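You operate a simulated robot arm through the tools that you are given. There is no shell and no other tool.

You run a simulated robot arm. Do the job below in one go: nothing can be reset, and whatever is moved stays where it is left.

## Task
Check how clear the white jug's water is and set the level clip.
Fine: shut the clarity tube's tap, fill to the top line, put the jug back, let water out till the square shows; the clip goes level with the water. Set down upright: white jug.

It is judged by the outcome, as a careful person would: the job done as asked, and still so three seconds after it is handed in. It fails if anything else is knocked over, pushed out of place, dropped, spilled or broken.

## Robot
A 6-joint arm with a two-finger gripper, fixed in place. Base frame: the origin is at the foot of the arm, x ahead of it, y to its left, z up. Lengths are in m, angles in degrees, forces in N, time in s.
Its first joint turns from -166.0 to 166.0 degrees. Payload 2.45 kg.
The tool frame sits at the grasp point between the pads (the TCP): z along the fingers, y along the line on which they close. The tips reach 0.02 m beyond it. The gripper opens to 0.14 m. The gripper's body begins 0.168 m behind the TCP.
Orientation is told as [roll, pitch, yaw] about the base's x, y, z axes, in that order, counted from this pose: with the fingers straight down and closing along the base's y, the tool's x points along the base's -x, its y along +y and its z along -z.

## Interface
- The arm moves only by the tool servo_tool. Its argument "commands" is a list of rows, each an object of numbers (a shift or turn left out is 0, a gripper value left out holds the last): "dx", "dy", "dz": the shift along the tool's x, y, z in units of 40 mm (1.0 is 40 mm); "rx", "ry", "rz": the turn, a rotation vector about the tool's x, y, z in units of 5 degrees (1.0 is 5 degrees); "hand": the closure in counts, from 0 (fully open) to 255 (shut). In form: [{"dx": .., "dy": .., "dz": .., "rx": .., "ry": .., "rz": .., "hand": ..}, ...]. A call has 1 to 20 rows; each row shifts and turns the commanded pose from where the row before left it, along the tool's axes as they then stand. A call with a number of a shift or a turn outside -1 to 1 is refused whole. Each row takes 0.2 s and may step no farther than 0.05 m and 8.6 degrees from the row before; otherwise, or with a gripper value out of range, the whole call is refused. Where a pose cannot be reached the arm comes as near as it can. A force on the tool above 90 N (or 10 N above the force at the start of the call, whichever is more), or a blocked arm, ends the call early, and 0.2 s more pass. Each finger travels about 0.045 m/s and halts on what it meets, pressing with about 22 N; the grip force reading is that of the motor and also rises with nothing between the fingers. The clock runs only during rows and for 0.2 s after the last one: add rows that do not move to give the fingers time. It gives the time, the measured TCP pose, the force on the tool (base axes), the opening and the grip force at its end, in the units of the frame above (readings bear some noise), with the torque about the TCP (base axes, N m) and any sound that the robot's microphone picked up, and new pictures: "show" is both (left out), scene, wrist or none.
- Cameras (640 x 400 px; columns grow to the right, rows downward): "scene" is fixed at [0.4007, 0.6497, 1.3793]; the picture's right is [0.83, 0.56, 0.00], its down [-0.37, 0.55, -0.75] and it looks along [-0.42, 0.62, 0.66] (base axes); focal length 214 px, centre (320, 200). "wrist" rides on the gripper at [0.078, 0.011, -0.209] in the tool frame; the picture's right is [-0.14, 0.99, 0.00], its down [-0.92, -0.13, -0.37] and it looks along [-0.36, -0.05, 0.93] (tool axes); focal length 280 px, centre (320, 200). There is no depth. A picture from a camera that has moved, and an enlarged one, comes with that camera's place and axes in the base frame and with its lens.
- inspect(camera, box): a new picture of the part [left, top, right, bottom] of that camera's present view, enlarged. No time passes.
- finish_job(): hands the job in; it is judged then, once.

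Places have to be worked out from the pictures, the camera data and where the tool is seen. Open the gripper and draw the arm clear of the work before you hand the job in, unless the task says otherwise.

The tools are called by a JSON object that holds its "name" and its "arguments". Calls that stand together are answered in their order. servo_tool: Moves the arm, as the interface text tells. Its arguments: {"type":"object","properties":{"commands":{"type":"array","items":{"type":"object","properties":{"dx":{"type":"number"},"dy":{"type":"number"},"dz":{"type":"number"},"rx":{"type":"number"},"ry":{"type":"number"},"rz":{"type":"number"},"hand":{"type":"number"}}}},"show":{"type":"string","enum":["both","scene","wrist","none"]}},"required":["commands"]} The other tools are called the same way: inspect (camera, box) takes an enlarged picture of a part of a camera's view; finish_job () hands the job in.

At the start:

```text
t: 0.0
tcp_pos: [0.5242, 0.2105, 1.4612]
orientation: [0.0, 0.0, 0.0]
force: [0.1, 0.3, 0.0]
ft_torque: [0.04, 0.02, 0.01]
opening: 0.14
finger_force: 0.0
```

scene: 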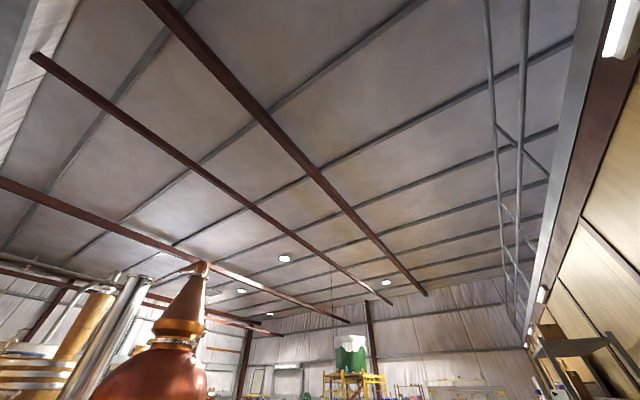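
wrist: 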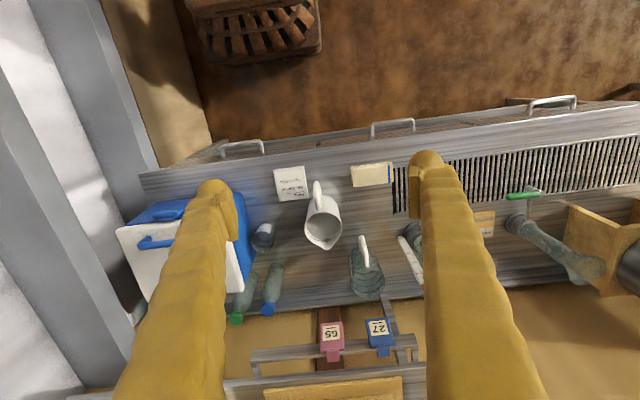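

The scene camera looks up at the roof, so the wrist camera is the useful one. It shows a bench with a white jug, a glass jug, bottles, and a tube-like item at the right; I enlarge parts of it to find everything.

{"name": "inspect", "arguments": {"camera": "wrist", "box": [220, 140, 440, 320]}}

{"name": "inspect", "arguments": {"camera": "wrist", "box": [440, 120, 640, 300]}}

{"name": "inspect", "arguments": {"camera": "wrist", "box": [220, 260, 440, 400]}}

{"name": "inspect", "arguments": {"camera": "scene", "box": [320, 300, 640, 400]}}

```text
2.22 times, centred on (330, 230) of wrist
camera zoom: at [0.4462, 0.2222, 1.6693], right [0.14, 0.99, 0.0], down [0.92, -0.13, 0.37], along [0.37, -0.05, -0.93], focal length 623 px, centre (298, 133)
```

zoom: 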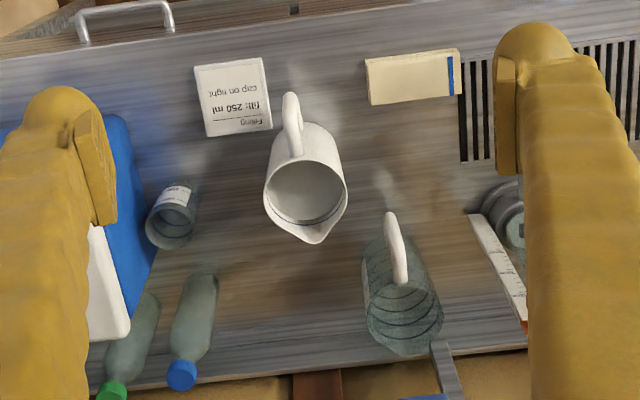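

```text
2.22 times, centred on (540, 210) of wrist
camera zoom: at [0.4462, 0.2222, 1.6693], right [0.14, 0.99, 0.0], down [0.92, -0.13, 0.37], along [0.37, -0.05, -0.93], focal length 623 px, centre (-169, 178)
```

zoom: 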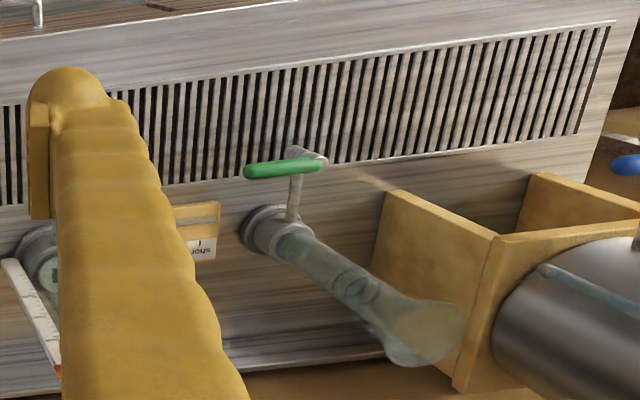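

```text
2.86 times, centred on (330, 330) of wrist
camera zoom: at [0.4462, 0.2222, 1.6693], right [0.14, 0.99, 0.0], down [0.92, -0.13, 0.37], along [0.37, -0.05, -0.93], focal length 801 px, centre (291, -171)
```

zoom: 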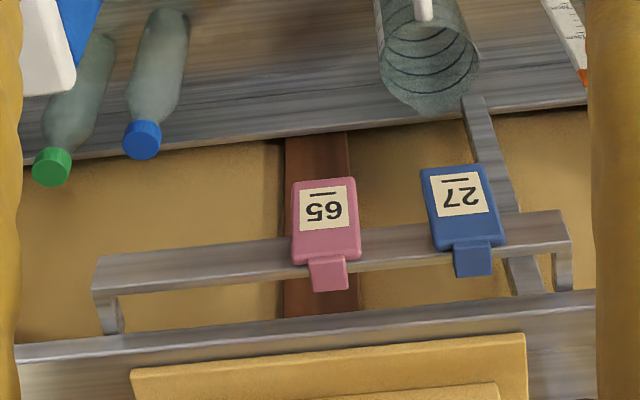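

```text
2.00 times, centred on (480, 350) of scene
camera zoom: at [0.4007, 0.6497, 1.3793], right [0.83, 0.56, 0.0], down [-0.37, 0.55, -0.75], along [-0.42, 0.62, 0.66], focal length 429 px, centre (0, -100)
```

zoom: 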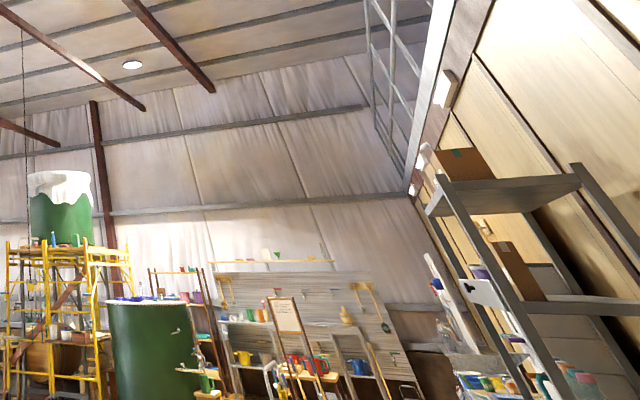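

The tube with the green tap handle and a second round thing with a marked scale are partly hidden by the right finger. I shift the arm sideways (+y) well above everything, to see these and get depth from parallax.

{"name": "servo_tool", "arguments": {"commands": [{"dy": 1}, {"dy": 1}, {"dy": 1}, {"dy": 1}, {"dy": 1}], "show": "wrist"}}

```text
t: 1.2
tcp_pos: [0.5238, 0.4105, 1.4627]
orientation: [0.0, -0.1, 0.0]
force: [-0.5, -0.2, 0.4]
ft_torque: [0.03, -0.04, 0.02]
opening: 0.1399
finger_force: 0.0
camera wrist: at [0.4454, 0.4208, 1.6702], right [0.14, 0.99, 0.0], down [0.92, -0.13, 0.37], along [0.37, -0.05, -0.93], focal length 280 px, centre (320, 200)
```

wrist: 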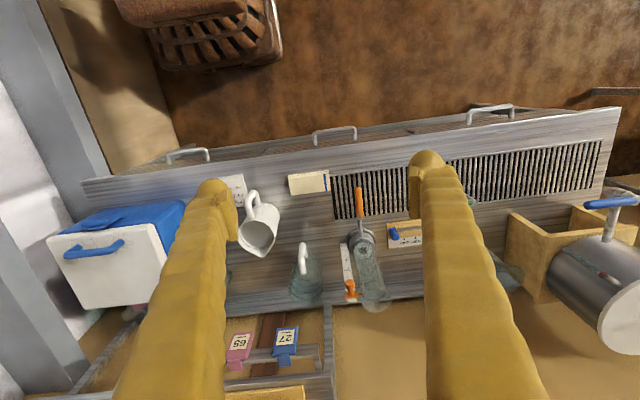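

Now a tube with an orange tap lever and a scale with an orange clip shows between the fingers. I enlarge it and the things around it.

{"name": "inspect", "arguments": {"camera": "wrist", "box": [300, 160, 440, 320]}}

{"name": "inspect", "arguments": {"camera": "wrist", "box": [220, 160, 340, 310]}}

{"name": "inspect", "arguments": {"camera": "wrist", "box": [440, 140, 640, 360]}}

```text
2.50 times, centred on (370, 240) of wrist
camera zoom: at [0.4454, 0.4208, 1.6702], right [0.14, 0.99, 0.0], down [0.92, -0.13, 0.37], along [0.37, -0.05, -0.93], focal length 701 px, centre (195, 100)
```

zoom: 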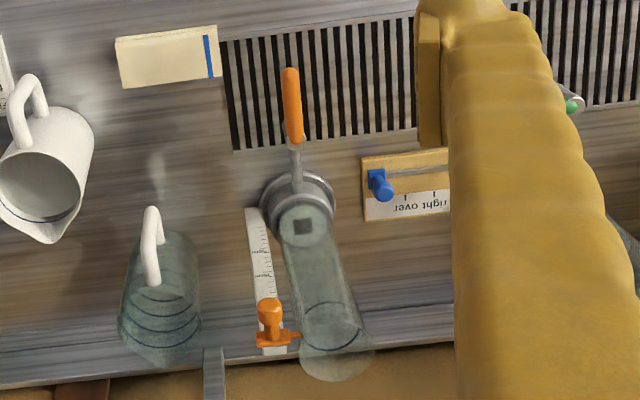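

```text
2.67 times, centred on (280, 235) of wrist
camera zoom: at [0.4454, 0.4208, 1.6702], right [0.14, 0.99, 0.0], down [0.92, -0.13, 0.37], along [0.37, -0.05, -0.93], focal length 748 px, centre (427, 107)
```

zoom: 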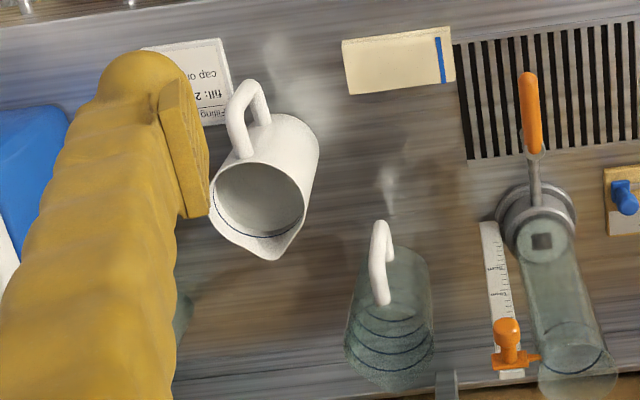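

```text
1.82 times, centred on (540, 250) of wrist
camera zoom: at [0.4454, 0.4208, 1.6702], right [0.14, 0.99, 0.0], down [0.92, -0.13, 0.37], along [0.37, -0.05, -0.93], focal length 510 px, centre (-80, 109)
```

zoom: 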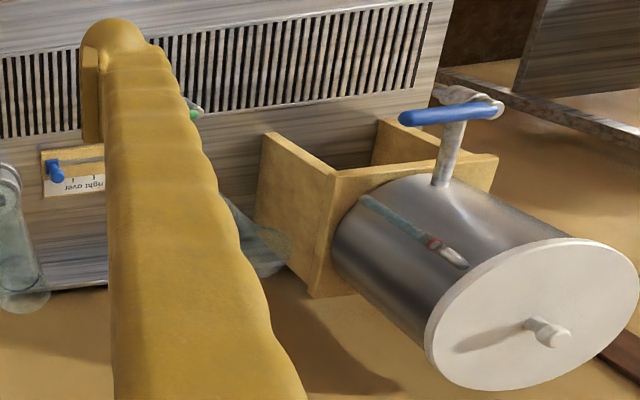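

From the parallax the bench top is near z 0.82, the white jug's rim near (0.82, 0.18, 0.94) and the clarity tube (orange tap, square at its bottom) near (0.99, 0.50). I come down a little and pitch the tool forward to look at the tube from the robot's side.

{"name": "servo_tool", "arguments": {"commands": [{"dz": 1}, {"dz": 1}, {"dz": 1}, {"dz": 1}, {"dz": 1}, {"ry": -1}, {"ry": -1}, {"ry": -1}, {"ry": -1}, {"ry": -1}, {"ry": -1}, {"ry": -1}, {"ry": -1}, {"ry": -1}], "show": "wrist"}}

```text
t: 4.2
tcp_pos: [0.5258, 0.4118, 1.2609]
orientation: [0.1, -45.1, 0.0]
force: [0.8, 0.5, -0.1]
ft_torque: [0.01, -0.01, -0.01]
opening: 0.1399
finger_force: 0.1
camera wrist: at [0.3217, 0.4218, 1.3522], right [0.1, 0.99, 0.1], down [0.39, -0.13, 0.91], along [0.92, -0.05, -0.4], focal length 280 px, centre (320, 200)
```

wrist: 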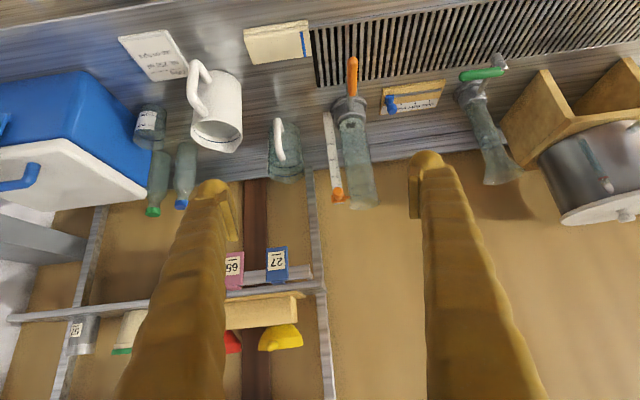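

This gives a clear (upside-down) overview of the bench. I enlarge the clarity tube, tap and scale, and then the jug and the neighbours.

{"name": "inspect", "arguments": {"camera": "wrist", "box": [300, 40, 460, 220]}}

{"name": "inspect", "arguments": {"camera": "wrist", "box": [320, 80, 390, 215]}}

{"name": "inspect", "arguments": {"camera": "wrist", "box": [110, 20, 320, 220]}}

{"name": "inspect", "arguments": {"camera": "wrist", "box": [440, 40, 640, 220]}}

```text
2.22 times, centred on (380, 130) of wrist
camera zoom: at [0.3217, 0.4218, 1.3522], right [0.1, 0.99, 0.1], down [0.39, -0.13, 0.91], along [0.92, -0.05, -0.4], focal length 623 px, centre (187, 356)
```

zoom: 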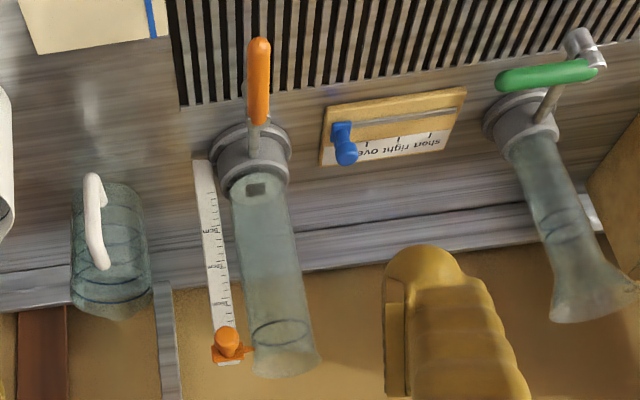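

```text
2.96 times, centred on (355, 148) of wrist
camera zoom: at [0.3217, 0.4218, 1.3522], right [0.1, 0.99, 0.1], down [0.39, -0.13, 0.91], along [0.92, -0.05, -0.4], focal length 831 px, centre (216, 356)
```

zoom: 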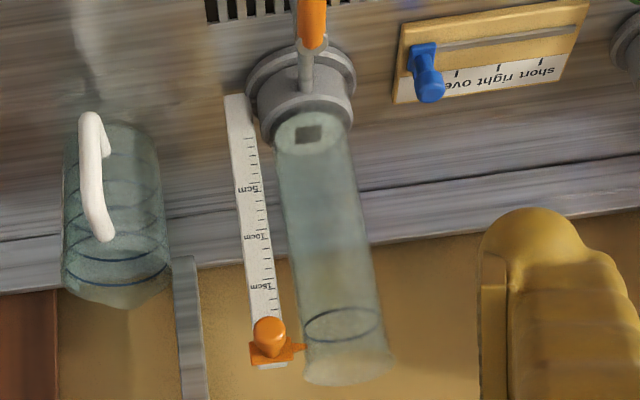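

```text
2.00 times, centred on (215, 120) of wrist
camera zoom: at [0.3217, 0.4218, 1.3522], right [0.1, 0.99, 0.1], down [0.39, -0.13, 0.91], along [0.92, -0.05, -0.4], focal length 561 px, centre (530, 360)
```

zoom: 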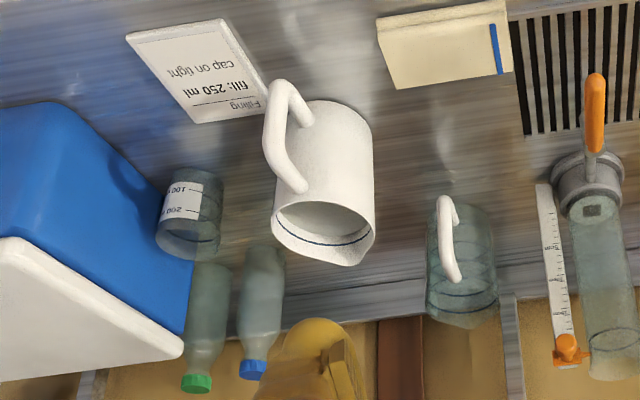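

```text
2.22 times, centred on (540, 130) of wrist
camera zoom: at [0.3217, 0.4218, 1.3522], right [0.1, 0.99, 0.1], down [0.39, -0.13, 0.91], along [0.92, -0.05, -0.4], focal length 623 px, centre (-169, 356)
```

zoom: 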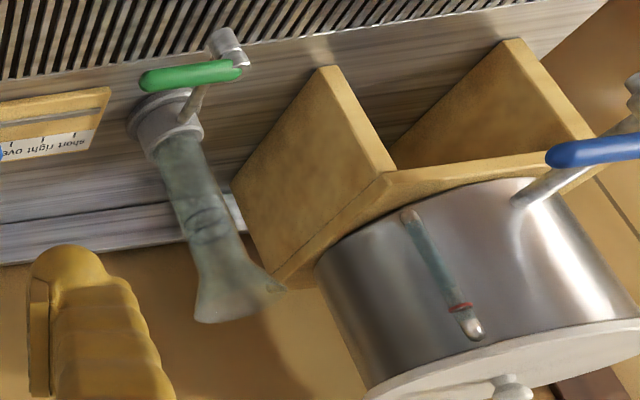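

The orange lever lies in line with its spout (open; the neighbour's green one is crosswise, shut). Its tip is near (0.738, 0.496, 0.867) and its pivot near x 0.835; I turn the tool back to vertical and come closer above it, fingers still high.

{"name": "servo_tool", "arguments": {"commands": [{"ry": 1}, {"ry": 1}, {"ry": 1}, {"ry": 1}, {"ry": 1}, {"ry": 1}, {"ry": 1}, {"ry": 1}, {"ry": 1}, {"dx": -1, "dy": 0.7}, {"dx": -1, "dy": 0.7}, {"dx": -1, "dy": 0.7}, {"dz": 1, "hand": 255}, {"dz": 1}, {"dz": 1}, {"dz": 1}, {"dz": 1}, {"dz": 0}, {"dz": 0}, {"dz": 0}], "show": "wrist"}}

```text
t: 8.4
tcp_pos: [0.6472, 0.4951, 1.0616]
orientation: [0.1, -0.1, 0.0]
force: [0.7, -0.3, 0.2]
ft_torque: [0.01, 0.0, 0.01]
opening: 0.0001
finger_force: 16.1
camera wrist: at [0.568, 0.5058, 1.2693], right [0.14, 0.99, 0.0], down [0.92, -0.13, 0.37], along [0.37, -0.05, -0.93], focal length 280 px, centre (320, 200)
```

wrist: 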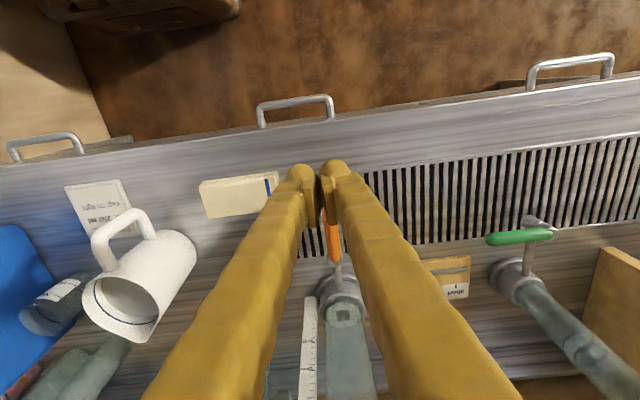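

The green tap is clear in this view, so I enlarge it to learn how this kind of tap is built, along with the orange lever and the jug.

{"name": "inspect", "arguments": {"camera": "wrist", "box": [470, 200, 600, 320]}}

{"name": "inspect", "arguments": {"camera": "wrist", "box": [280, 160, 400, 400]}}

{"name": "inspect", "arguments": {"camera": "wrist", "box": [50, 170, 210, 350]}}

```text
3.33 times, centred on (535, 260) of wrist
camera zoom: at [0.568, 0.5058, 1.2693], right [0.14, 0.99, 0.0], down [0.92, -0.13, 0.37], along [0.37, -0.05, -0.93], focal length 935 px, centre (-397, 0)
```

zoom: 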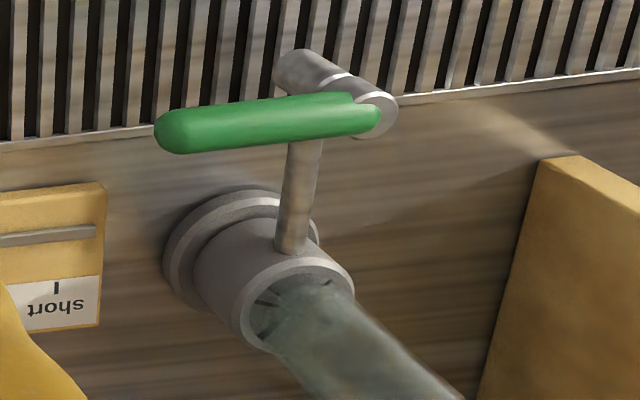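

```text
1.67 times, centred on (340, 280) of wrist
camera zoom: at [0.568, 0.5058, 1.2693], right [0.14, 0.99, 0.0], down [0.92, -0.13, 0.37], along [0.37, -0.05, -0.93], focal length 467 px, centre (287, 67)
```

zoom: 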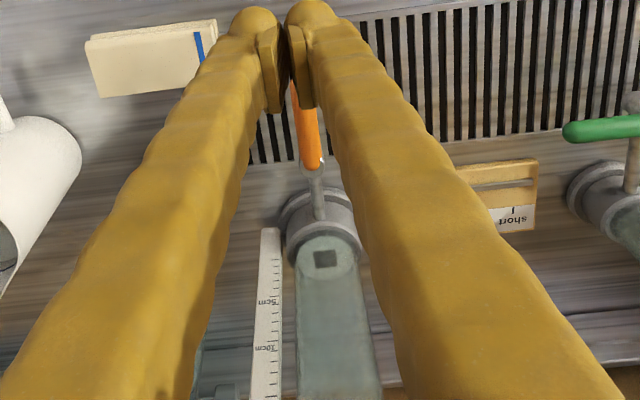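

```text
2.22 times, centred on (130, 260) of wrist
camera zoom: at [0.568, 0.5058, 1.2693], right [0.14, 0.99, 0.0], down [0.92, -0.13, 0.37], along [0.37, -0.05, -0.93], focal length 623 px, centre (742, 67)
```

zoom: 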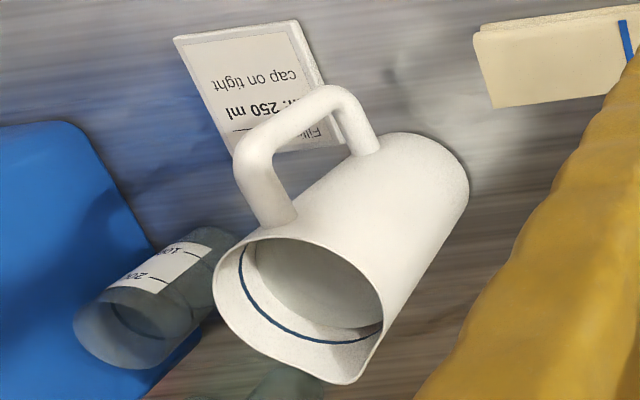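

The tap's body is a small vertical cylinder with the lever pivoting on top, so the lever turns about a vertical axis; by the green one's example the shut position is with the tip toward -y. I go with closed fingers to the +y side of the orange lever's tip, stopping just above it to check.

{"name": "servo_tool", "arguments": {"commands": [{"dx": -0.9, "dy": 0.4}, {"dx": -0.9, "dy": 0.4}, {"dx": -0.9, "dy": 0.33}, {"dz": 1}, {"dz": 1}, {"dz": 1}, {"dz": 0.7}], "show": "wrist"}}

{"name": "inspect", "arguments": {"camera": "wrist", "box": [240, 120, 440, 320]}}

```text
t: 10.0
tcp_pos: [0.7535, 0.5419, 0.9126]
orientation: [-0.1, -0.1, 0.0]
force: [0.8, 0.3, -0.4]
ft_torque: [-0.01, 0.0, 0.01]
opening: 0.0
finger_force: 22.3
camera wrist: at [0.6752, 0.5522, 1.1212], right [0.14, 0.99, 0.0], down [0.92, -0.13, 0.37], along [0.37, -0.05, -0.93], focal length 280 px, centre (320, 200)
```

wrist: 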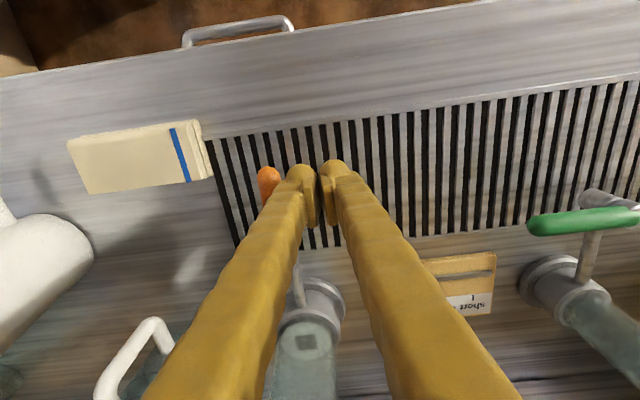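

```text
2.00 times, centred on (340, 220) of wrist
camera zoom: at [0.6752, 0.5522, 1.1212], right [0.14, 0.99, 0.0], down [0.92, -0.13, 0.37], along [0.37, -0.05, -0.93], focal length 561 px, centre (280, 160)
```

zoom: 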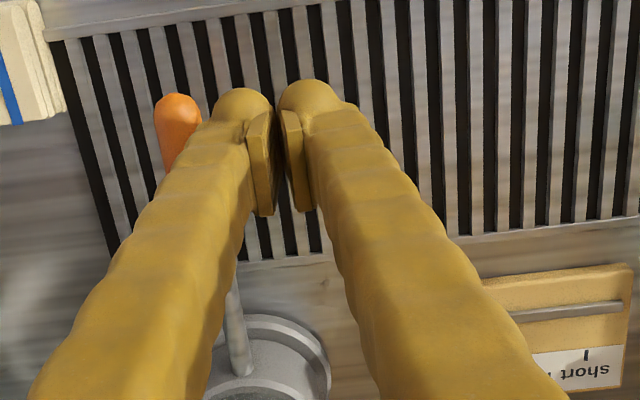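

The lever tip is confirmed at (0.738, 0.495, 0.867) with the fingers clear on its +y side. I lower the fingers beside it and push the tip toward -y along its arc, first most of the way.

{"name": "servo_tool", "arguments": {"commands": [{"dz": 0.65}, {"dz": 0.6}, {"dx": 0.05, "dy": -0.48}, {"dx": 0.05, "dy": -0.48}, {"dx": 0.05, "dy": -0.48}, {"dx": -0.2, "dy": -0.4}, {"dx": -0.2, "dy": -0.4}, {"dx": -0.15, "dy": -0.33}], "show": "wrist"}}

{"name": "inspect", "arguments": {"camera": "wrist", "box": [240, 120, 440, 320]}}

```text
t: 11.8
tcp_pos: [0.7691, 0.4377, 0.8623]
orientation: [0.1, -0.1, 0.0]
force: [0.7, 0.3, -0.5]
ft_torque: [0.02, -0.03, 0.01]
opening: 0.0
finger_force: 22.6
camera wrist: at [0.691, 0.4478, 1.0708], right [0.14, 0.99, 0.0], down [0.92, -0.13, 0.37], along [0.37, -0.05, -0.93], focal length 280 px, centre (320, 200)
```

wrist: 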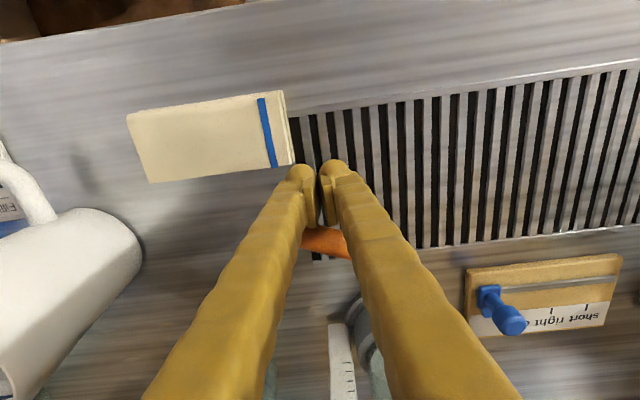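

```text
2.00 times, centred on (340, 220) of wrist
camera zoom: at [0.691, 0.4478, 1.0708], right [0.14, 0.99, 0.0], down [0.92, -0.13, 0.37], along [0.37, -0.05, -0.93], focal length 561 px, centre (280, 160)
```

zoom: 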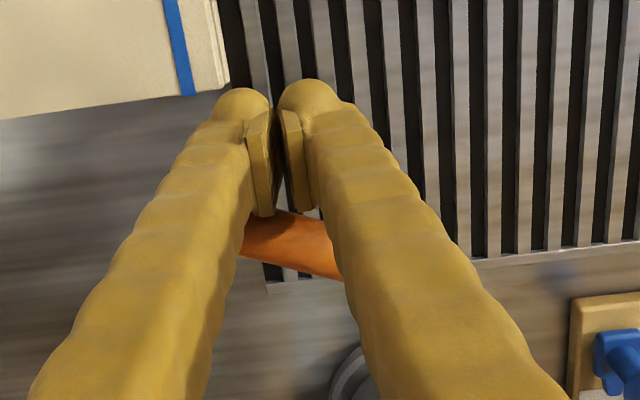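

The lever has swung easily and is now past 60°. I continue the arc to bring it fully crosswise.

{"name": "servo_tool", "arguments": {"commands": [{"dx": -0.35, "dy": -0.2}, {"dx": -0.35, "dy": -0.15}, {"dx": -0.25, "dy": 0}], "show": "wrist"}}

{"name": "inspect", "arguments": {"camera": "wrist", "box": [240, 120, 440, 320]}}

```text
t: 12.6
tcp_pos: [0.803, 0.4236, 0.8634]
orientation: [-0.3, 0.2, 0.0]
force: [-72.9, -9.6, 19.5]
ft_torque: [0.11, -1.21, -0.09]
opening: 0.0061
finger_force: 29.5
camera wrist: at [0.7263, 0.4349, 1.0711], right [0.14, 0.99, 0.0], down [0.92, -0.13, 0.36], along [0.36, -0.05, -0.93], focal length 280 px, centre (320, 200)
```

wrist: 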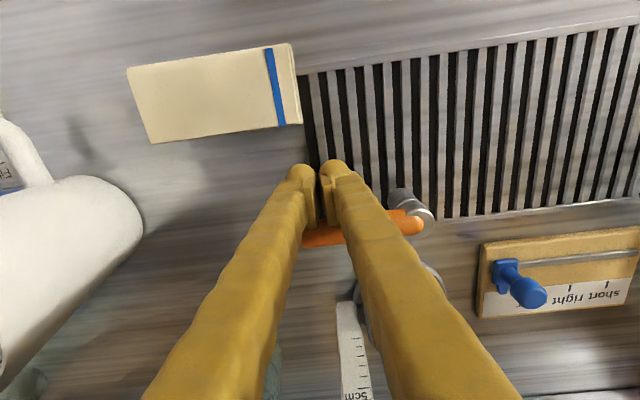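

```text
2.00 times, centred on (340, 220) of wrist
camera zoom: at [0.7263, 0.4349, 1.0711], right [0.14, 0.99, 0.0], down [0.92, -0.13, 0.36], along [0.36, -0.05, -0.93], focal length 561 px, centre (280, 160)
```

zoom: 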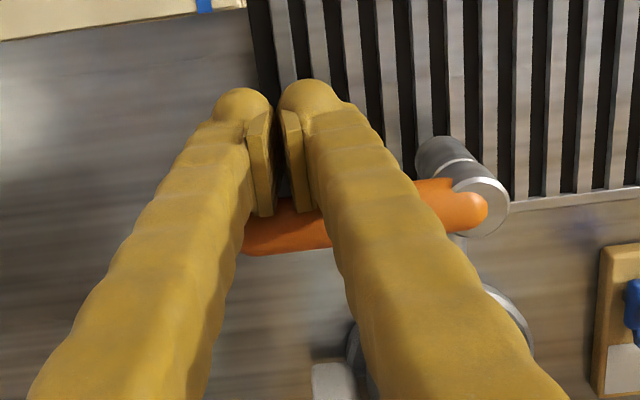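

The lever has met its stop (73 N on the fingers) and lies crosswise like the green one: shut. I back off, rise clear and look at it.

{"name": "servo_tool", "arguments": {"commands": [{"dx": 0.6}, {"dx": 0.8}, {"dz": -1}, {"dz": -1}, {"dz": -1}, {"dz": -1}, {"dx": 1, "dy": 0.5}, {"dx": 1, "dy": 0.5}], "show": "wrist"}}

{"name": "inspect", "arguments": {"camera": "wrist", "box": [260, 160, 440, 340]}}

```text
t: 14.4
tcp_pos: [0.6708, 0.4646, 1.0228]
orientation: [-0.1, -0.1, 0.0]
force: [-0.1, 0.8, 0.1]
ft_torque: [-0.02, -0.06, 0.02]
opening: 0.0
finger_force: 29.9
camera wrist: at [0.5918, 0.4757, 1.2309], right [0.14, 0.99, 0.0], down [0.92, -0.13, 0.37], along [0.37, -0.05, -0.93], focal length 280 px, centre (320, 200)
```

wrist: 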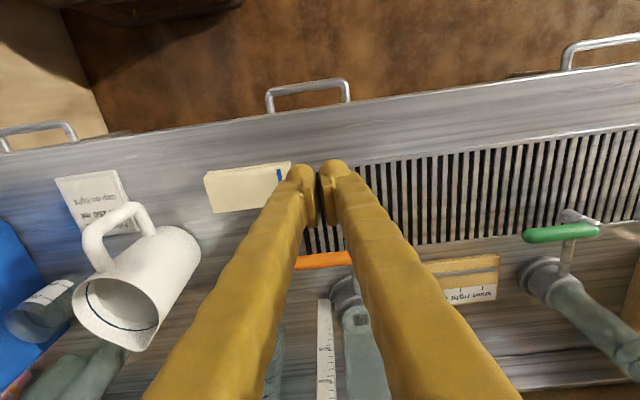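

```text
2.22 times, centred on (350, 250) of wrist
camera zoom: at [0.5918, 0.4757, 1.2309], right [0.14, 0.99, 0.0], down [0.92, -0.13, 0.37], along [0.37, -0.05, -0.93], focal length 623 px, centre (253, 89)
```

zoom: 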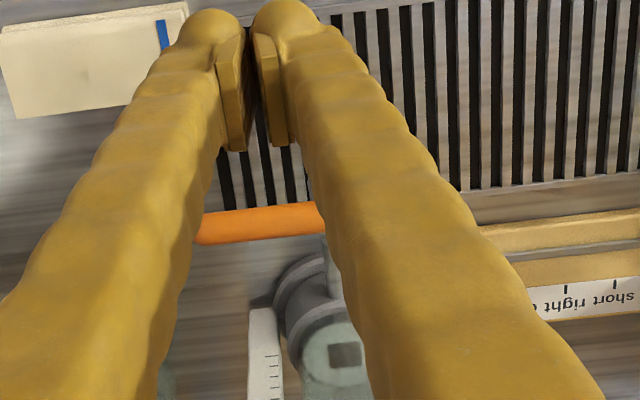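

The orange lever now lies parallel to the shut green one. Next I rise over free space, open the gripper and roll the tool half a turn so that the camera will ride above the gripper when the tool points forward at the jug.

{"name": "servo_tool", "arguments": {"commands": [{"dz": -1, "hand": 0}, {"dz": -1}, {"dz": -1}, {"dz": -1}, {"dx": 1, "dy": -1}, {"dx": 0.5, "dy": -1}, {"dy": -1}, {"dy": -1}, {"rz": 1}, {"rz": 1}, {"rz": 1}, {"rz": 1}, {"rz": 1}, {"rz": 1}, {"rz": 1}, {"rz": 1}, {"rz": 1}, {"rz": 1}, {"rz": 1}, {"rz": 1}], "show": "wrist"}}

```text
refused: row 5 steps farther than a row can; nothing moved
```

The diagonal step was too long; I send it again with shorter steps.

{"name": "servo_tool", "arguments": {"commands": [{"dz": -1, "hand": 0}, {"dz": -1}, {"dz": -1}, {"dz": -1}, {"dx": 0.8, "dy": -0.8}, {"dx": 0.7, "dy": -0.8}, {"dy": -1}, {"dy": -1}, {"rz": 1}, {"rz": 1}, {"rz": 1}, {"rz": 1}, {"rz": 1}, {"rz": 1}, {"rz": 1}, {"rz": 1}, {"rz": 1}, {"rz": 1}, {"rz": 1}, {"rz": 1}], "show": "wrist"}}

```text
t: 18.6
tcp_pos: [0.6117, 0.3202, 1.1834]
orientation: [0.0, -0.2, -60.1]
force: [-0.2, 0.2, -0.8]
ft_torque: [0.0, -0.01, -0.01]
opening: 0.1399
finger_force: 0.0
camera wrist: at [0.5812, 0.3931, 1.392], right [0.93, 0.38, 0.0], down [0.35, -0.86, 0.37], along [0.14, -0.34, -0.93], focal length 280 px, centre (320, 200)
```

wrist: 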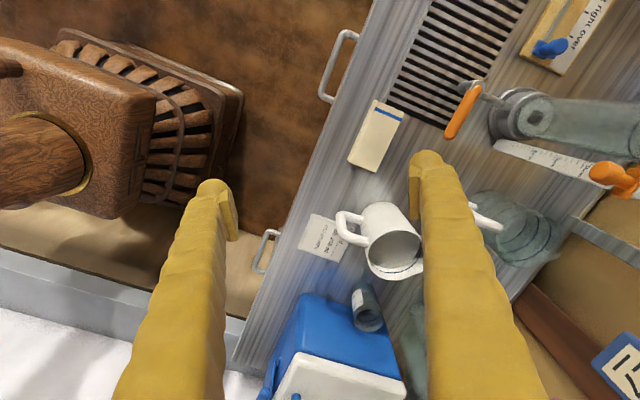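

The roll works freely. I continue it the remaining 120°.

{"name": "servo_tool", "arguments": {"commands": [{"rz": 1}, {"rz": 1}, {"rz": 1}, {"rz": 1}, {"rz": 1}, {"rz": 1}, {"rz": 1}, {"rz": 1}, {"rz": 1}, {"rz": 1}, {"rz": 1}, {"rz": 1}, {"rz": 1}, {"rz": 1}, {"rz": 1}, {"rz": 1}, {"rz": 1}, {"rz": 1}, {"rz": 1}, {"rz": 1}], "show": "none"}}

{"name": "servo_tool", "arguments": {"commands": [{"rz": 1}, {"rz": 1}, {"rz": 1}, {"rz": 1}], "show": "wrist"}}

```text
t: 22.8
tcp_pos: [0.612, 0.3184, 1.1821]
orientation: [-0.3, 0.1, -144.5]
force: [0.1, -0.8, 0.4]
ft_torque: [0.0, -0.03, 0.01]
opening: 0.1401
finger_force: 0.0
out of reach, approached as far as the arm can: row 18, 19, 20
```

```text
t: 23.8
tcp_pos: [0.6123, 0.3186, 1.1832]
orientation: [-0.4, 0.2, -144.5]
force: [0.0, -0.1, 0.3]
ft_torque: [0.0, -0.03, -0.04]
opening: 0.1399
finger_force: 0.1
out of reach, approached as far as the arm can: row 1, 2, 3, 4
camera wrist: at [0.6826, 0.3532, 1.3914], right [0.46, -0.89, -0.01], down [-0.82, -0.43, 0.37], along [-0.33, -0.17, -0.93], focal length 280 px, centre (320, 200)
```

wrist: 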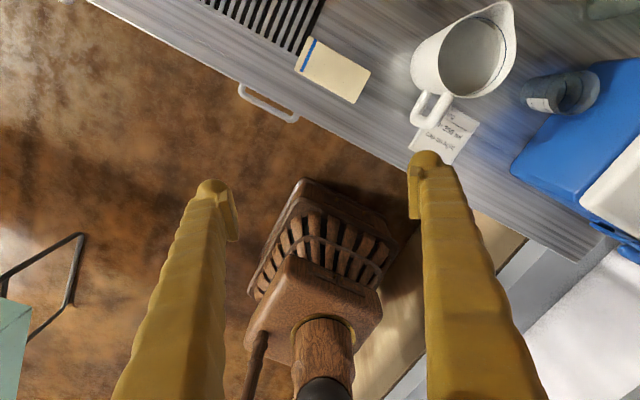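

The roll joint stops at -144.5° (about -172° from the arm's plane), so I unwind and go the other way round, where +180° should lie inside its range.

{"name": "servo_tool", "arguments": {"commands": [{"rz": -1}, {"rz": -1}, {"rz": -1}, {"rz": -1}, {"rz": -1}, {"rz": -1}, {"rz": -1}, {"rz": -1}, {"rz": -1}, {"rz": -1}, {"rz": -1}, {"rz": -1}, {"rz": -1}, {"rz": -1}, {"rz": -1}, {"rz": -1}, {"rz": -1}, {"rz": -1}, {"rz": -1}, {"rz": -1}], "show": "none"}}

{"name": "servo_tool", "arguments": {"commands": [{"rz": -1}, {"rz": -1}, {"rz": -1}, {"rz": -1}, {"rz": -1}, {"rz": -1}, {"rz": -1}, {"rz": -1}, {"rz": -1}, {"rz": -1}, {"rz": -1}, {"rz": -1}, {"rz": -1}, {"rz": -1}, {"rz": -1}, {"rz": -1}], "show": "none"}}

```text
t: 28.0
tcp_pos: [0.6102, 0.3198, 1.1826]
orientation: [0.2, 0.2, -44.4]
force: [1.2, 0.4, -0.5]
ft_torque: [0.01, -0.02, -0.01]
opening: 0.1398
finger_force: 0.0
```

```text
t: 31.4
tcp_pos: [0.6106, 0.3201, 1.1831]
orientation: [0.2, 0.0, 35.6]
force: [-0.5, 0.1, -0.6]
ft_torque: [-0.03, 0.01, 0.03]
opening: 0.1403
finger_force: 0.0
```

The commanded pose follows the reached one. I continue to about +180°.

{"name": "servo_tool", "arguments": {"commands": [{"rz": -1}, {"rz": -1}, {"rz": -1}, {"rz": -1}, {"rz": -1}, {"rz": -1}, {"rz": -1}, {"rz": -1}, {"rz": -1}, {"rz": -1}, {"rz": -1}, {"rz": -1}, {"rz": -1}, {"rz": -1}, {"rz": -1}, {"rz": -1}, {"rz": -1}, {"rz": -1}, {"rz": -1}, {"rz": -1}], "show": "none"}}

{"name": "servo_tool", "arguments": {"commands": [{"rz": -1}, {"rz": -1}, {"rz": -1}, {"rz": -1}, {"rz": -1}, {"rz": -1}, {"rz": -1}, {"rz": -1}, {"rz": -0.88}], "show": "wrist"}}

```text
t: 35.6
tcp_pos: [0.6112, 0.3192, 1.1844]
orientation: [0.0, -0.4, 135.6]
force: [-0.5, -0.1, -1.2]
ft_torque: [0.0, 0.0, 0.01]
opening: 0.1403
finger_force: 0.1
```

```text
t: 37.6
tcp_pos: [0.6112, 0.3199, 1.1831]
orientation: [-0.3, -0.2, -180.1]
force: [0.4, -0.4, 0.2]
ft_torque: [-0.02, 0.0, -0.01]
opening: 0.1402
finger_force: 0.0
camera wrist: at [0.6894, 0.3074, 1.3915], right [-0.14, -0.99, -0.01], down [-0.92, 0.13, 0.37], along [-0.37, 0.06, -0.93], focal length 280 px, centre (320, 200)
```

wrist: 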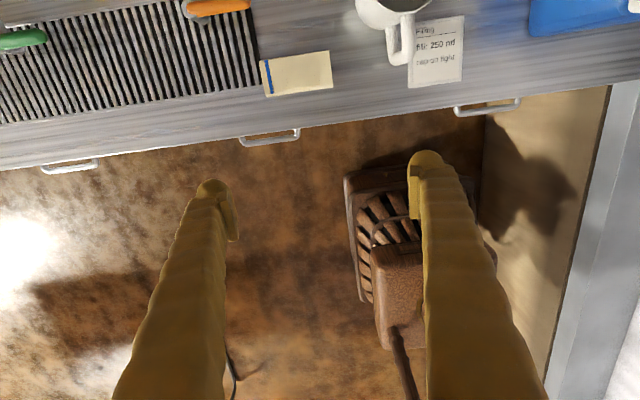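

The roll to 180° is reached, so tool x is now +x and tool y is -y. I move to the jug's y and pitch the tool forward step by step.

{"name": "servo_tool", "arguments": {"commands": [{"dy": 0.85, "dx": -0.5}, {"dy": 0.85, "dx": -0.5}, {"dy": 0.85, "dx": -0.5}, {"dy": 0.9}, {"ry": 1}, {"ry": 1}, {"ry": 1}, {"ry": 1}, {"ry": 1}, {"ry": 1}, {"ry": 1}, {"ry": 1}, {"ry": 1}, {"ry": 1}], "show": "wrist"}}

```text
t: 40.6
tcp_pos: [0.5512, 0.182, 1.1834]
orientation: [-0.4, 50.0, 179.6]
force: [0.1, -0.8, -0.2]
ft_torque: [0.01, 0.0, -0.01]
opening: 0.14
finger_force: 0.1
camera wrist: at [0.4413, 0.17, 1.3765], right [-0.09, -0.99, -0.11], down [-0.87, 0.13, -0.47], along [0.48, 0.06, -0.88], focal length 280 px, centre (320, 200)
```

wrist: 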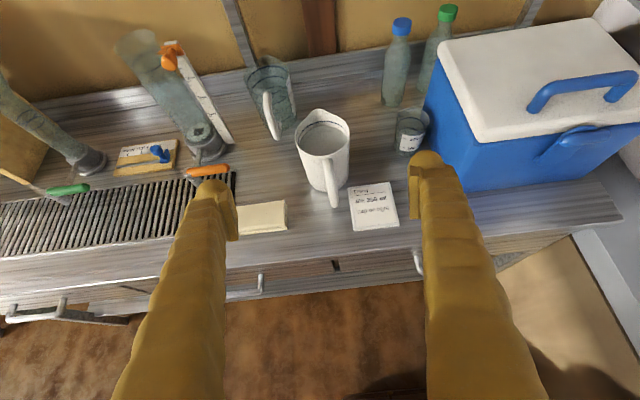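

Excellent upright view of the bench. I continue pitching to horizontal at this height.

{"name": "servo_tool", "arguments": {"commands": [{"ry": 1}, {"ry": 1}, {"ry": 1}, {"ry": 1}, {"ry": 1}, {"ry": 1}, {"ry": 1}, {"ry": 1}], "show": "wrist"}}

{"name": "inspect", "arguments": {"camera": "wrist", "box": [230, 220, 450, 400]}}

{"name": "inspect", "arguments": {"camera": "wrist", "box": [0, 120, 220, 340]}}

```text
t: 42.4
tcp_pos: [0.6034, 0.2268, 1.2564]
orientation: [-68.0, 89.6, 111.7]
force: [0.8, 0.3, 0.2]
ft_torque: [0.03, -0.01, -0.01]
opening: 0.14
finger_force: 0.0
out of reach, approached as far as the arm can: row 4, 5, 6, 7, 8
camera wrist: at [0.3934, 0.2158, 1.3339], right [0.0, -0.99, -0.14], down [-0.37, 0.13, -0.92], along [0.93, 0.05, -0.37], focal length 280 px, centre (320, 200)
```

wrist: 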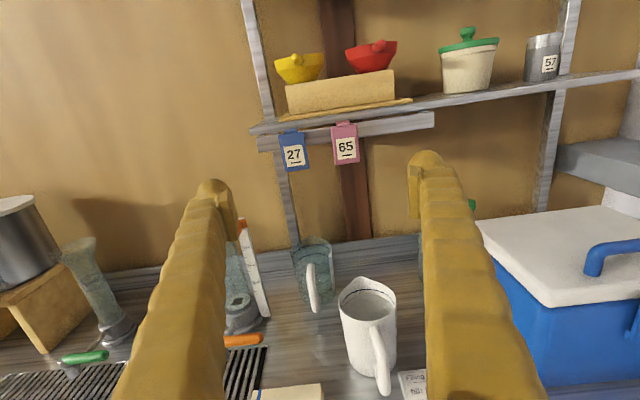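

```text
2.22 times, centred on (340, 310) of wrist
camera zoom: at [0.3934, 0.2158, 1.3339], right [0.0, -0.99, -0.14], down [-0.37, 0.13, -0.92], along [0.93, 0.05, -0.37], focal length 623 px, centre (276, -44)
```

zoom: 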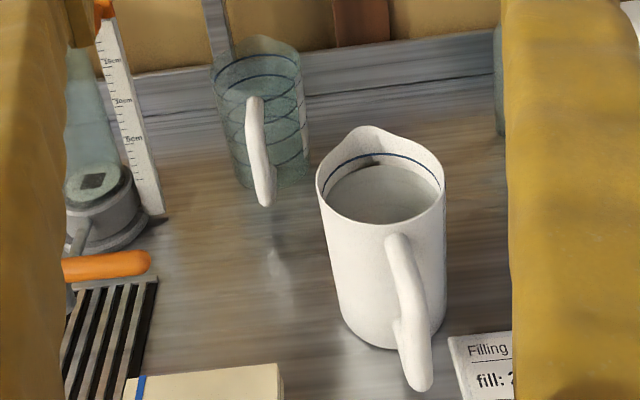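

```text
1.82 times, centred on (110, 230) of wrist
camera zoom: at [0.3934, 0.2158, 1.3339], right [0.0, -0.99, -0.14], down [-0.37, 0.13, -0.92], along [0.93, 0.05, -0.37], focal length 510 px, centre (702, 146)
```

zoom: 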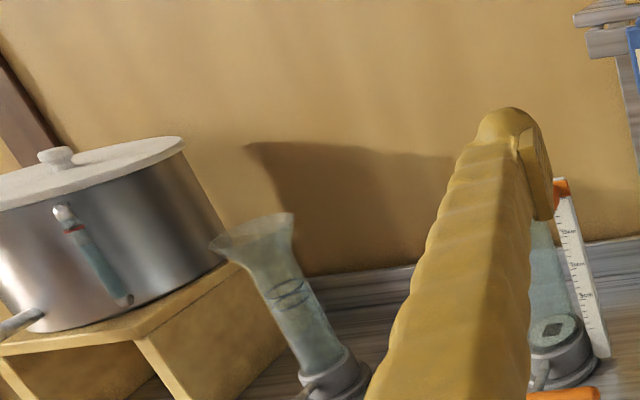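

The pose at x 0.55 was slightly out of reach, so the arm ended at (0.603, 0.227, 1.256), tool horizontal. The jug stands with water just under its inner line; I come down in front of it in steps to test the reach.

{"name": "servo_tool", "arguments": {"commands": [{"dy": 0.6}, {"dy": 0.55}, {"dx": -1}, {"dx": -1}, {"dx": -1}, {"dx": -1}, {"dx": -1}], "show": "wrist"}}

```text
t: 44.0
tcp_pos: [0.6923, 0.2455, 1.1333]
orientation: [-64.3, 89.6, 115.4]
force: [0.5, 0.3, -0.6]
ft_torque: [-0.01, 0.01, 0.02]
opening: 0.1398
finger_force: 0.0
out of reach, approached as far as the arm can: row 1, 2, 3, 4, 5, 6, 7
camera wrist: at [0.4825, 0.2344, 1.2117], right [0.0, -0.99, -0.14], down [-0.37, 0.13, -0.92], along [0.93, 0.05, -0.37], focal length 280 px, centre (320, 200)
```

wrist: 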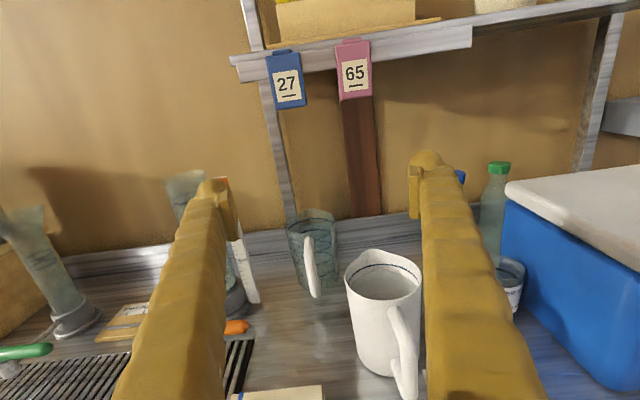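

With the tool fully horizontal the arm is pushed outward as it comes down, so low horizontal poses near the base are out of reach. Before touching the jug I test the pouring poses in free air: I rise, move over toward the tube's y and check the reach there.

{"name": "servo_tool", "arguments": {"commands": [{"dx": 1}, {"dx": 1}, {"dx": 1}, {"dx": 0.5, "dy": -1}, {"dy": -1}, {"dy": -1}, {"dy": -1}, {"dy": -1}, {"dy": -1, "dz": 0.5}, {"dz": 1}, {"dz": 1}, {"dz": 1}], "show": "wrist"}}

{"name": "inspect", "arguments": {"camera": "wrist", "box": [220, 200, 440, 400]}}

```text
t: 46.6
tcp_pos: [0.8301, 0.4842, 1.2739]
orientation: [-66.0, 89.7, 114.0]
force: [-0.3, -0.1, 1.0]
ft_torque: [-0.01, 0.02, 0.0]
opening: 0.1398
finger_force: 0.1
camera wrist: at [0.6214, 0.4734, 1.3519], right [0.0, -0.99, -0.14], down [-0.37, 0.13, -0.92], along [0.93, 0.05, -0.37], focal length 280 px, centre (320, 200)
```

wrist: 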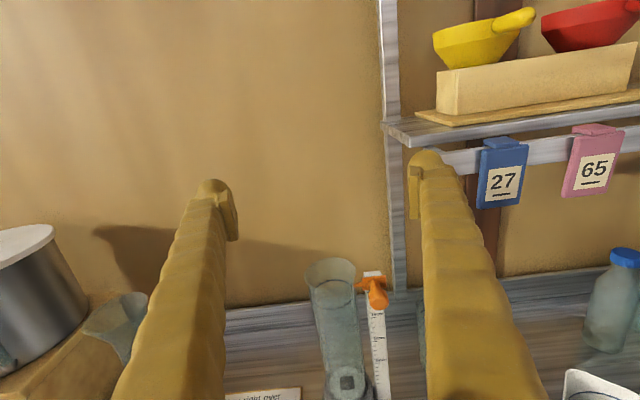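

```text
2.00 times, centred on (330, 300) of wrist
camera zoom: at [0.6214, 0.4734, 1.3519], right [0.0, -0.99, -0.14], down [-0.37, 0.13, -0.92], along [0.93, 0.05, -0.37], focal length 561 px, centre (300, 0)
```

zoom: 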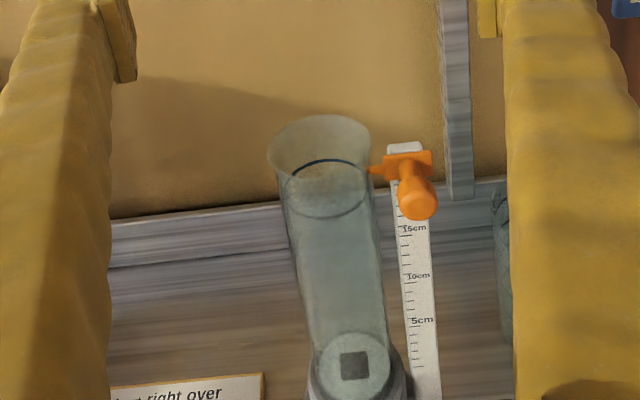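

This is a fine view of the tube: rim near (0.972, 0.493, 1.10), top line near z 1.065, the clip on the scale at its right. I now test tilting the tool down here as if pouring, in free air.

{"name": "servo_tool", "arguments": {"commands": [{"ry": -1}, {"ry": -1}, {"ry": -1}, {"ry": -1}, {"ry": -1}, {"ry": -1}, {"ry": -1}, {"ry": -1}, {"ry": -1}, {"ry": -1}, {"ry": -1}, {"ry": -1}], "show": "none"}}

{"name": "servo_tool", "arguments": {"commands": [{"dx": 0.7, "dz": 0.4}, {"dx": 0.7, "dz": 0.4}, {"ry": -1}, {"ry": -1}, {"ry": -1}, {"ry": -1}], "show": "wrist"}}

```text
t: 49.2
tcp_pos: [0.8307, 0.4827, 1.2753]
orientation: [-0.5, 29.8, 179.7]
force: [0.1, -1.1, -0.5]
ft_torque: [0.06, -0.02, 0.0]
opening: 0.1399
finger_force: 0.1
```

```text
t: 50.6
tcp_pos: [0.8944, 0.4827, 1.275]
orientation: [-0.4, 9.8, 179.9]
force: [0.2, -0.6, 0.7]
ft_torque: [0.05, -0.03, -0.01]
opening: 0.1402
finger_force: 0.1
camera wrist: at [0.9352, 0.47, 1.4938], right [-0.14, -0.99, -0.03], down [-0.97, 0.13, 0.21], along [-0.2, 0.06, -0.98], focal length 280 px, centre (320, 200)
```

wrist: 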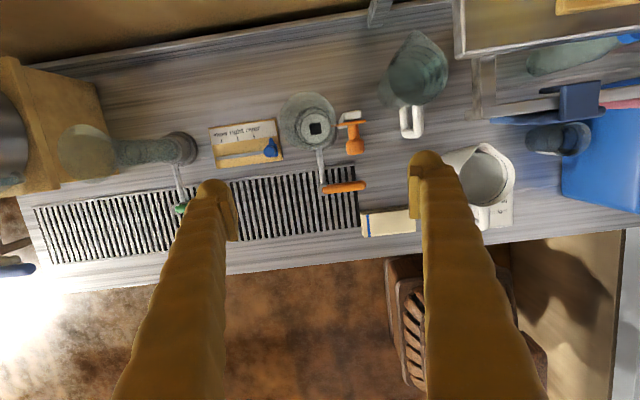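

All of that is reachable, and from here the camera looks straight down the tube, the square clearly visible. I test further tilting (past vertical) and a lower height too.

{"name": "servo_tool", "arguments": {"commands": [{"ry": -1}, {"ry": -1}, {"dz": 0.7}, {"ry": -1}, {"ry": -1}, {"ry": -1}, {"ry": -1}], "show": "none"}}

{"name": "inspect", "arguments": {"camera": "wrist", "box": [200, 40, 440, 240]}}

```text
t: 52.2
tcp_pos: [0.8693, 0.4717, 1.2237]
orientation: [-0.7, -19.6, -180.0]
force: [-0.6, -0.1, 0.3]
ft_torque: [-0.01, -0.01, -0.03]
opening: 0.14
finger_force: 0.1
out of reach, approached as far as the arm can: row 6, 7
```

```text
2.00 times, centred on (320, 140) of wrist
camera zoom: at [1.0125, 0.4581, 1.3927], right [-0.13, -0.99, 0.04], down [-0.74, 0.12, 0.66], along [-0.66, 0.06, -0.75], focal length 561 px, centre (320, 320)
```

zoom: 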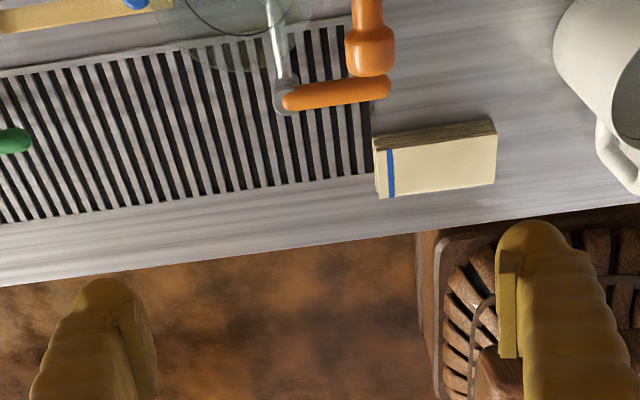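

Tool tilts up to about 105° are reachable there, so I'll grip the jug with the tool about 25° below horizontal. I tilt the tool back and cross over to the jug at a safe height.

{"name": "servo_tool", "arguments": {"commands": [{"ry": 1}, {"ry": 1}, {"ry": 1}, {"ry": 1}, {"ry": 1}, {"ry": 1}, {"ry": 1}, {"ry": 1}, {"ry": 1}, {"ry": 1}, {"ry": 1}, {"ry": 1}, {"ry": 1}, {"ry": 1}, {"ry": 1}, {"ry": 1}, {"ry": 1}], "show": "none"}}

{"name": "servo_tool", "arguments": {"commands": [{"dy": 1}, {"dy": 1}, {"dy": 1}, {"dy": 1}, {"dy": 1}, {"dy": 1}, {"dy": 1}], "show": "wrist"}}

{"name": "inspect", "arguments": {"camera": "wrist", "box": [220, 200, 440, 400]}}

```text
t: 55.8
tcp_pos: [0.8684, 0.4719, 1.2235]
orientation: [-0.7, 64.9, 179.2]
force: [0.3, -1.6, 0.2]
ft_torque: [0.0, 0.01, 0.03]
opening: 0.14
finger_force: 0.1
```

```text
t: 57.4
tcp_pos: [0.8647, 0.1915, 1.2219]
orientation: [-0.6, 64.8, 179.3]
force: [-0.5, -0.3, 0.2]
ft_torque: [-0.01, 0.01, -0.02]
opening: 0.14
finger_force: 0.0
camera wrist: at [0.7093, 0.1793, 1.3803], right [-0.06, -0.99, -0.13], down [-0.72, 0.13, -0.68], along [0.69, 0.05, -0.72], focal length 280 px, centre (320, 200)
```

wrist: 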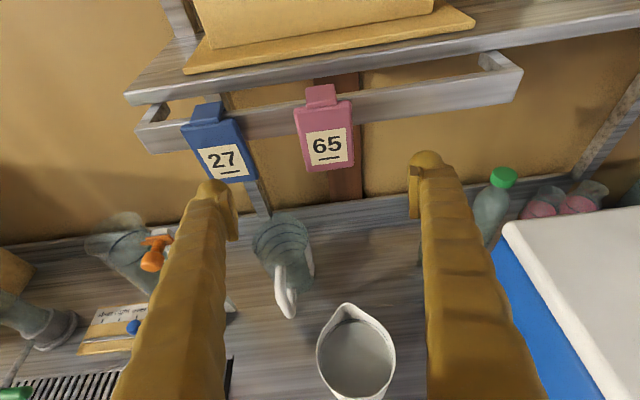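

```text
2.00 times, centred on (330, 300) of wrist
camera zoom: at [0.7093, 0.1793, 1.3803], right [-0.06, -0.99, -0.13], down [-0.72, 0.13, -0.68], along [0.69, 0.05, -0.72], focal length 561 px, centre (300, 0)
```

zoom: 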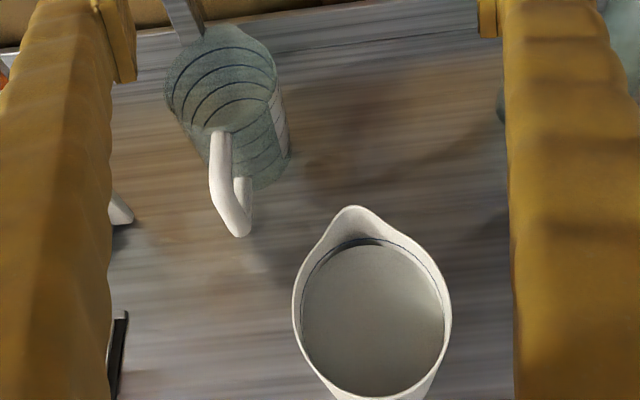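

The hanging tags and their rail are just ahead of the fingers at about x 0.93, z 1.22, so I must stay back from them here. I back off, center on the jug (about (0.818, 0.178)), and come down toward it, stopping well above.

{"name": "servo_tool", "arguments": {"commands": [{"dx": -0.24, "dz": -0.51, "dy": 0.17}, {"dx": -0.24, "dz": -0.51, "dy": 0.17}, {"dx": -0.906, "dz": 0.423}, {"dx": -0.906, "dz": 0.423}, {"dx": -0.906, "dz": 0.423}, {"dx": -0.906, "dz": 0.423}], "show": "wrist"}}

{"name": "inspect", "arguments": {"camera": "wrist", "box": [200, 200, 460, 400]}}

```text
t: 58.8
tcp_pos: [0.8222, 0.1788, 1.0632]
orientation: [-0.8, 64.9, 179.1]
force: [0.1, -0.1, 0.5]
ft_torque: [0.0, 0.02, 0.01]
opening: 0.14
finger_force: 0.0
camera wrist: at [0.6666, 0.1654, 1.2222], right [-0.06, -0.99, -0.13], down [-0.72, 0.13, -0.68], along [0.69, 0.05, -0.72], focal length 280 px, centre (320, 200)
```

wrist: 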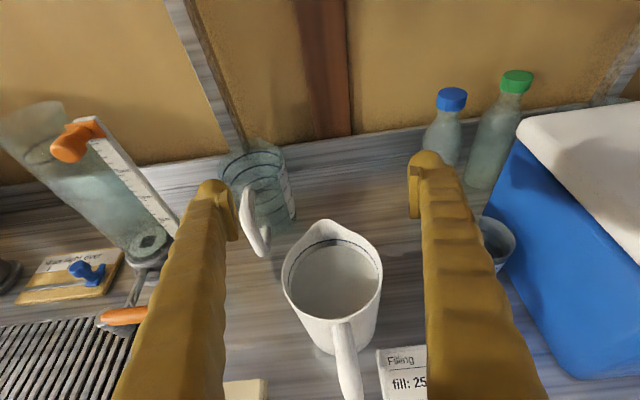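

```text
2.00 times, centred on (330, 300) of wrist
camera zoom: at [0.6666, 0.1654, 1.2222], right [-0.06, -0.99, -0.13], down [-0.72, 0.13, -0.68], along [0.69, 0.05, -0.72], focal length 561 px, centre (300, 0)
```

zoom: 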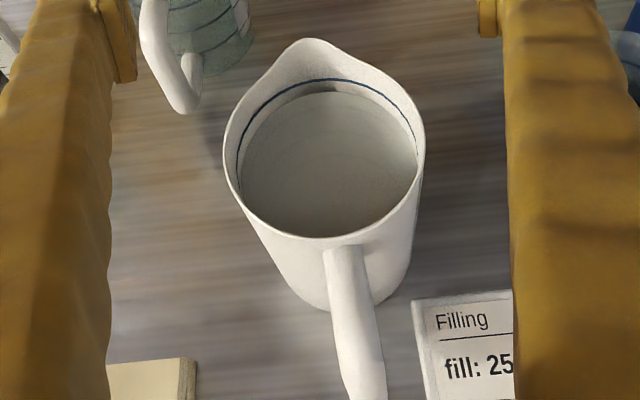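

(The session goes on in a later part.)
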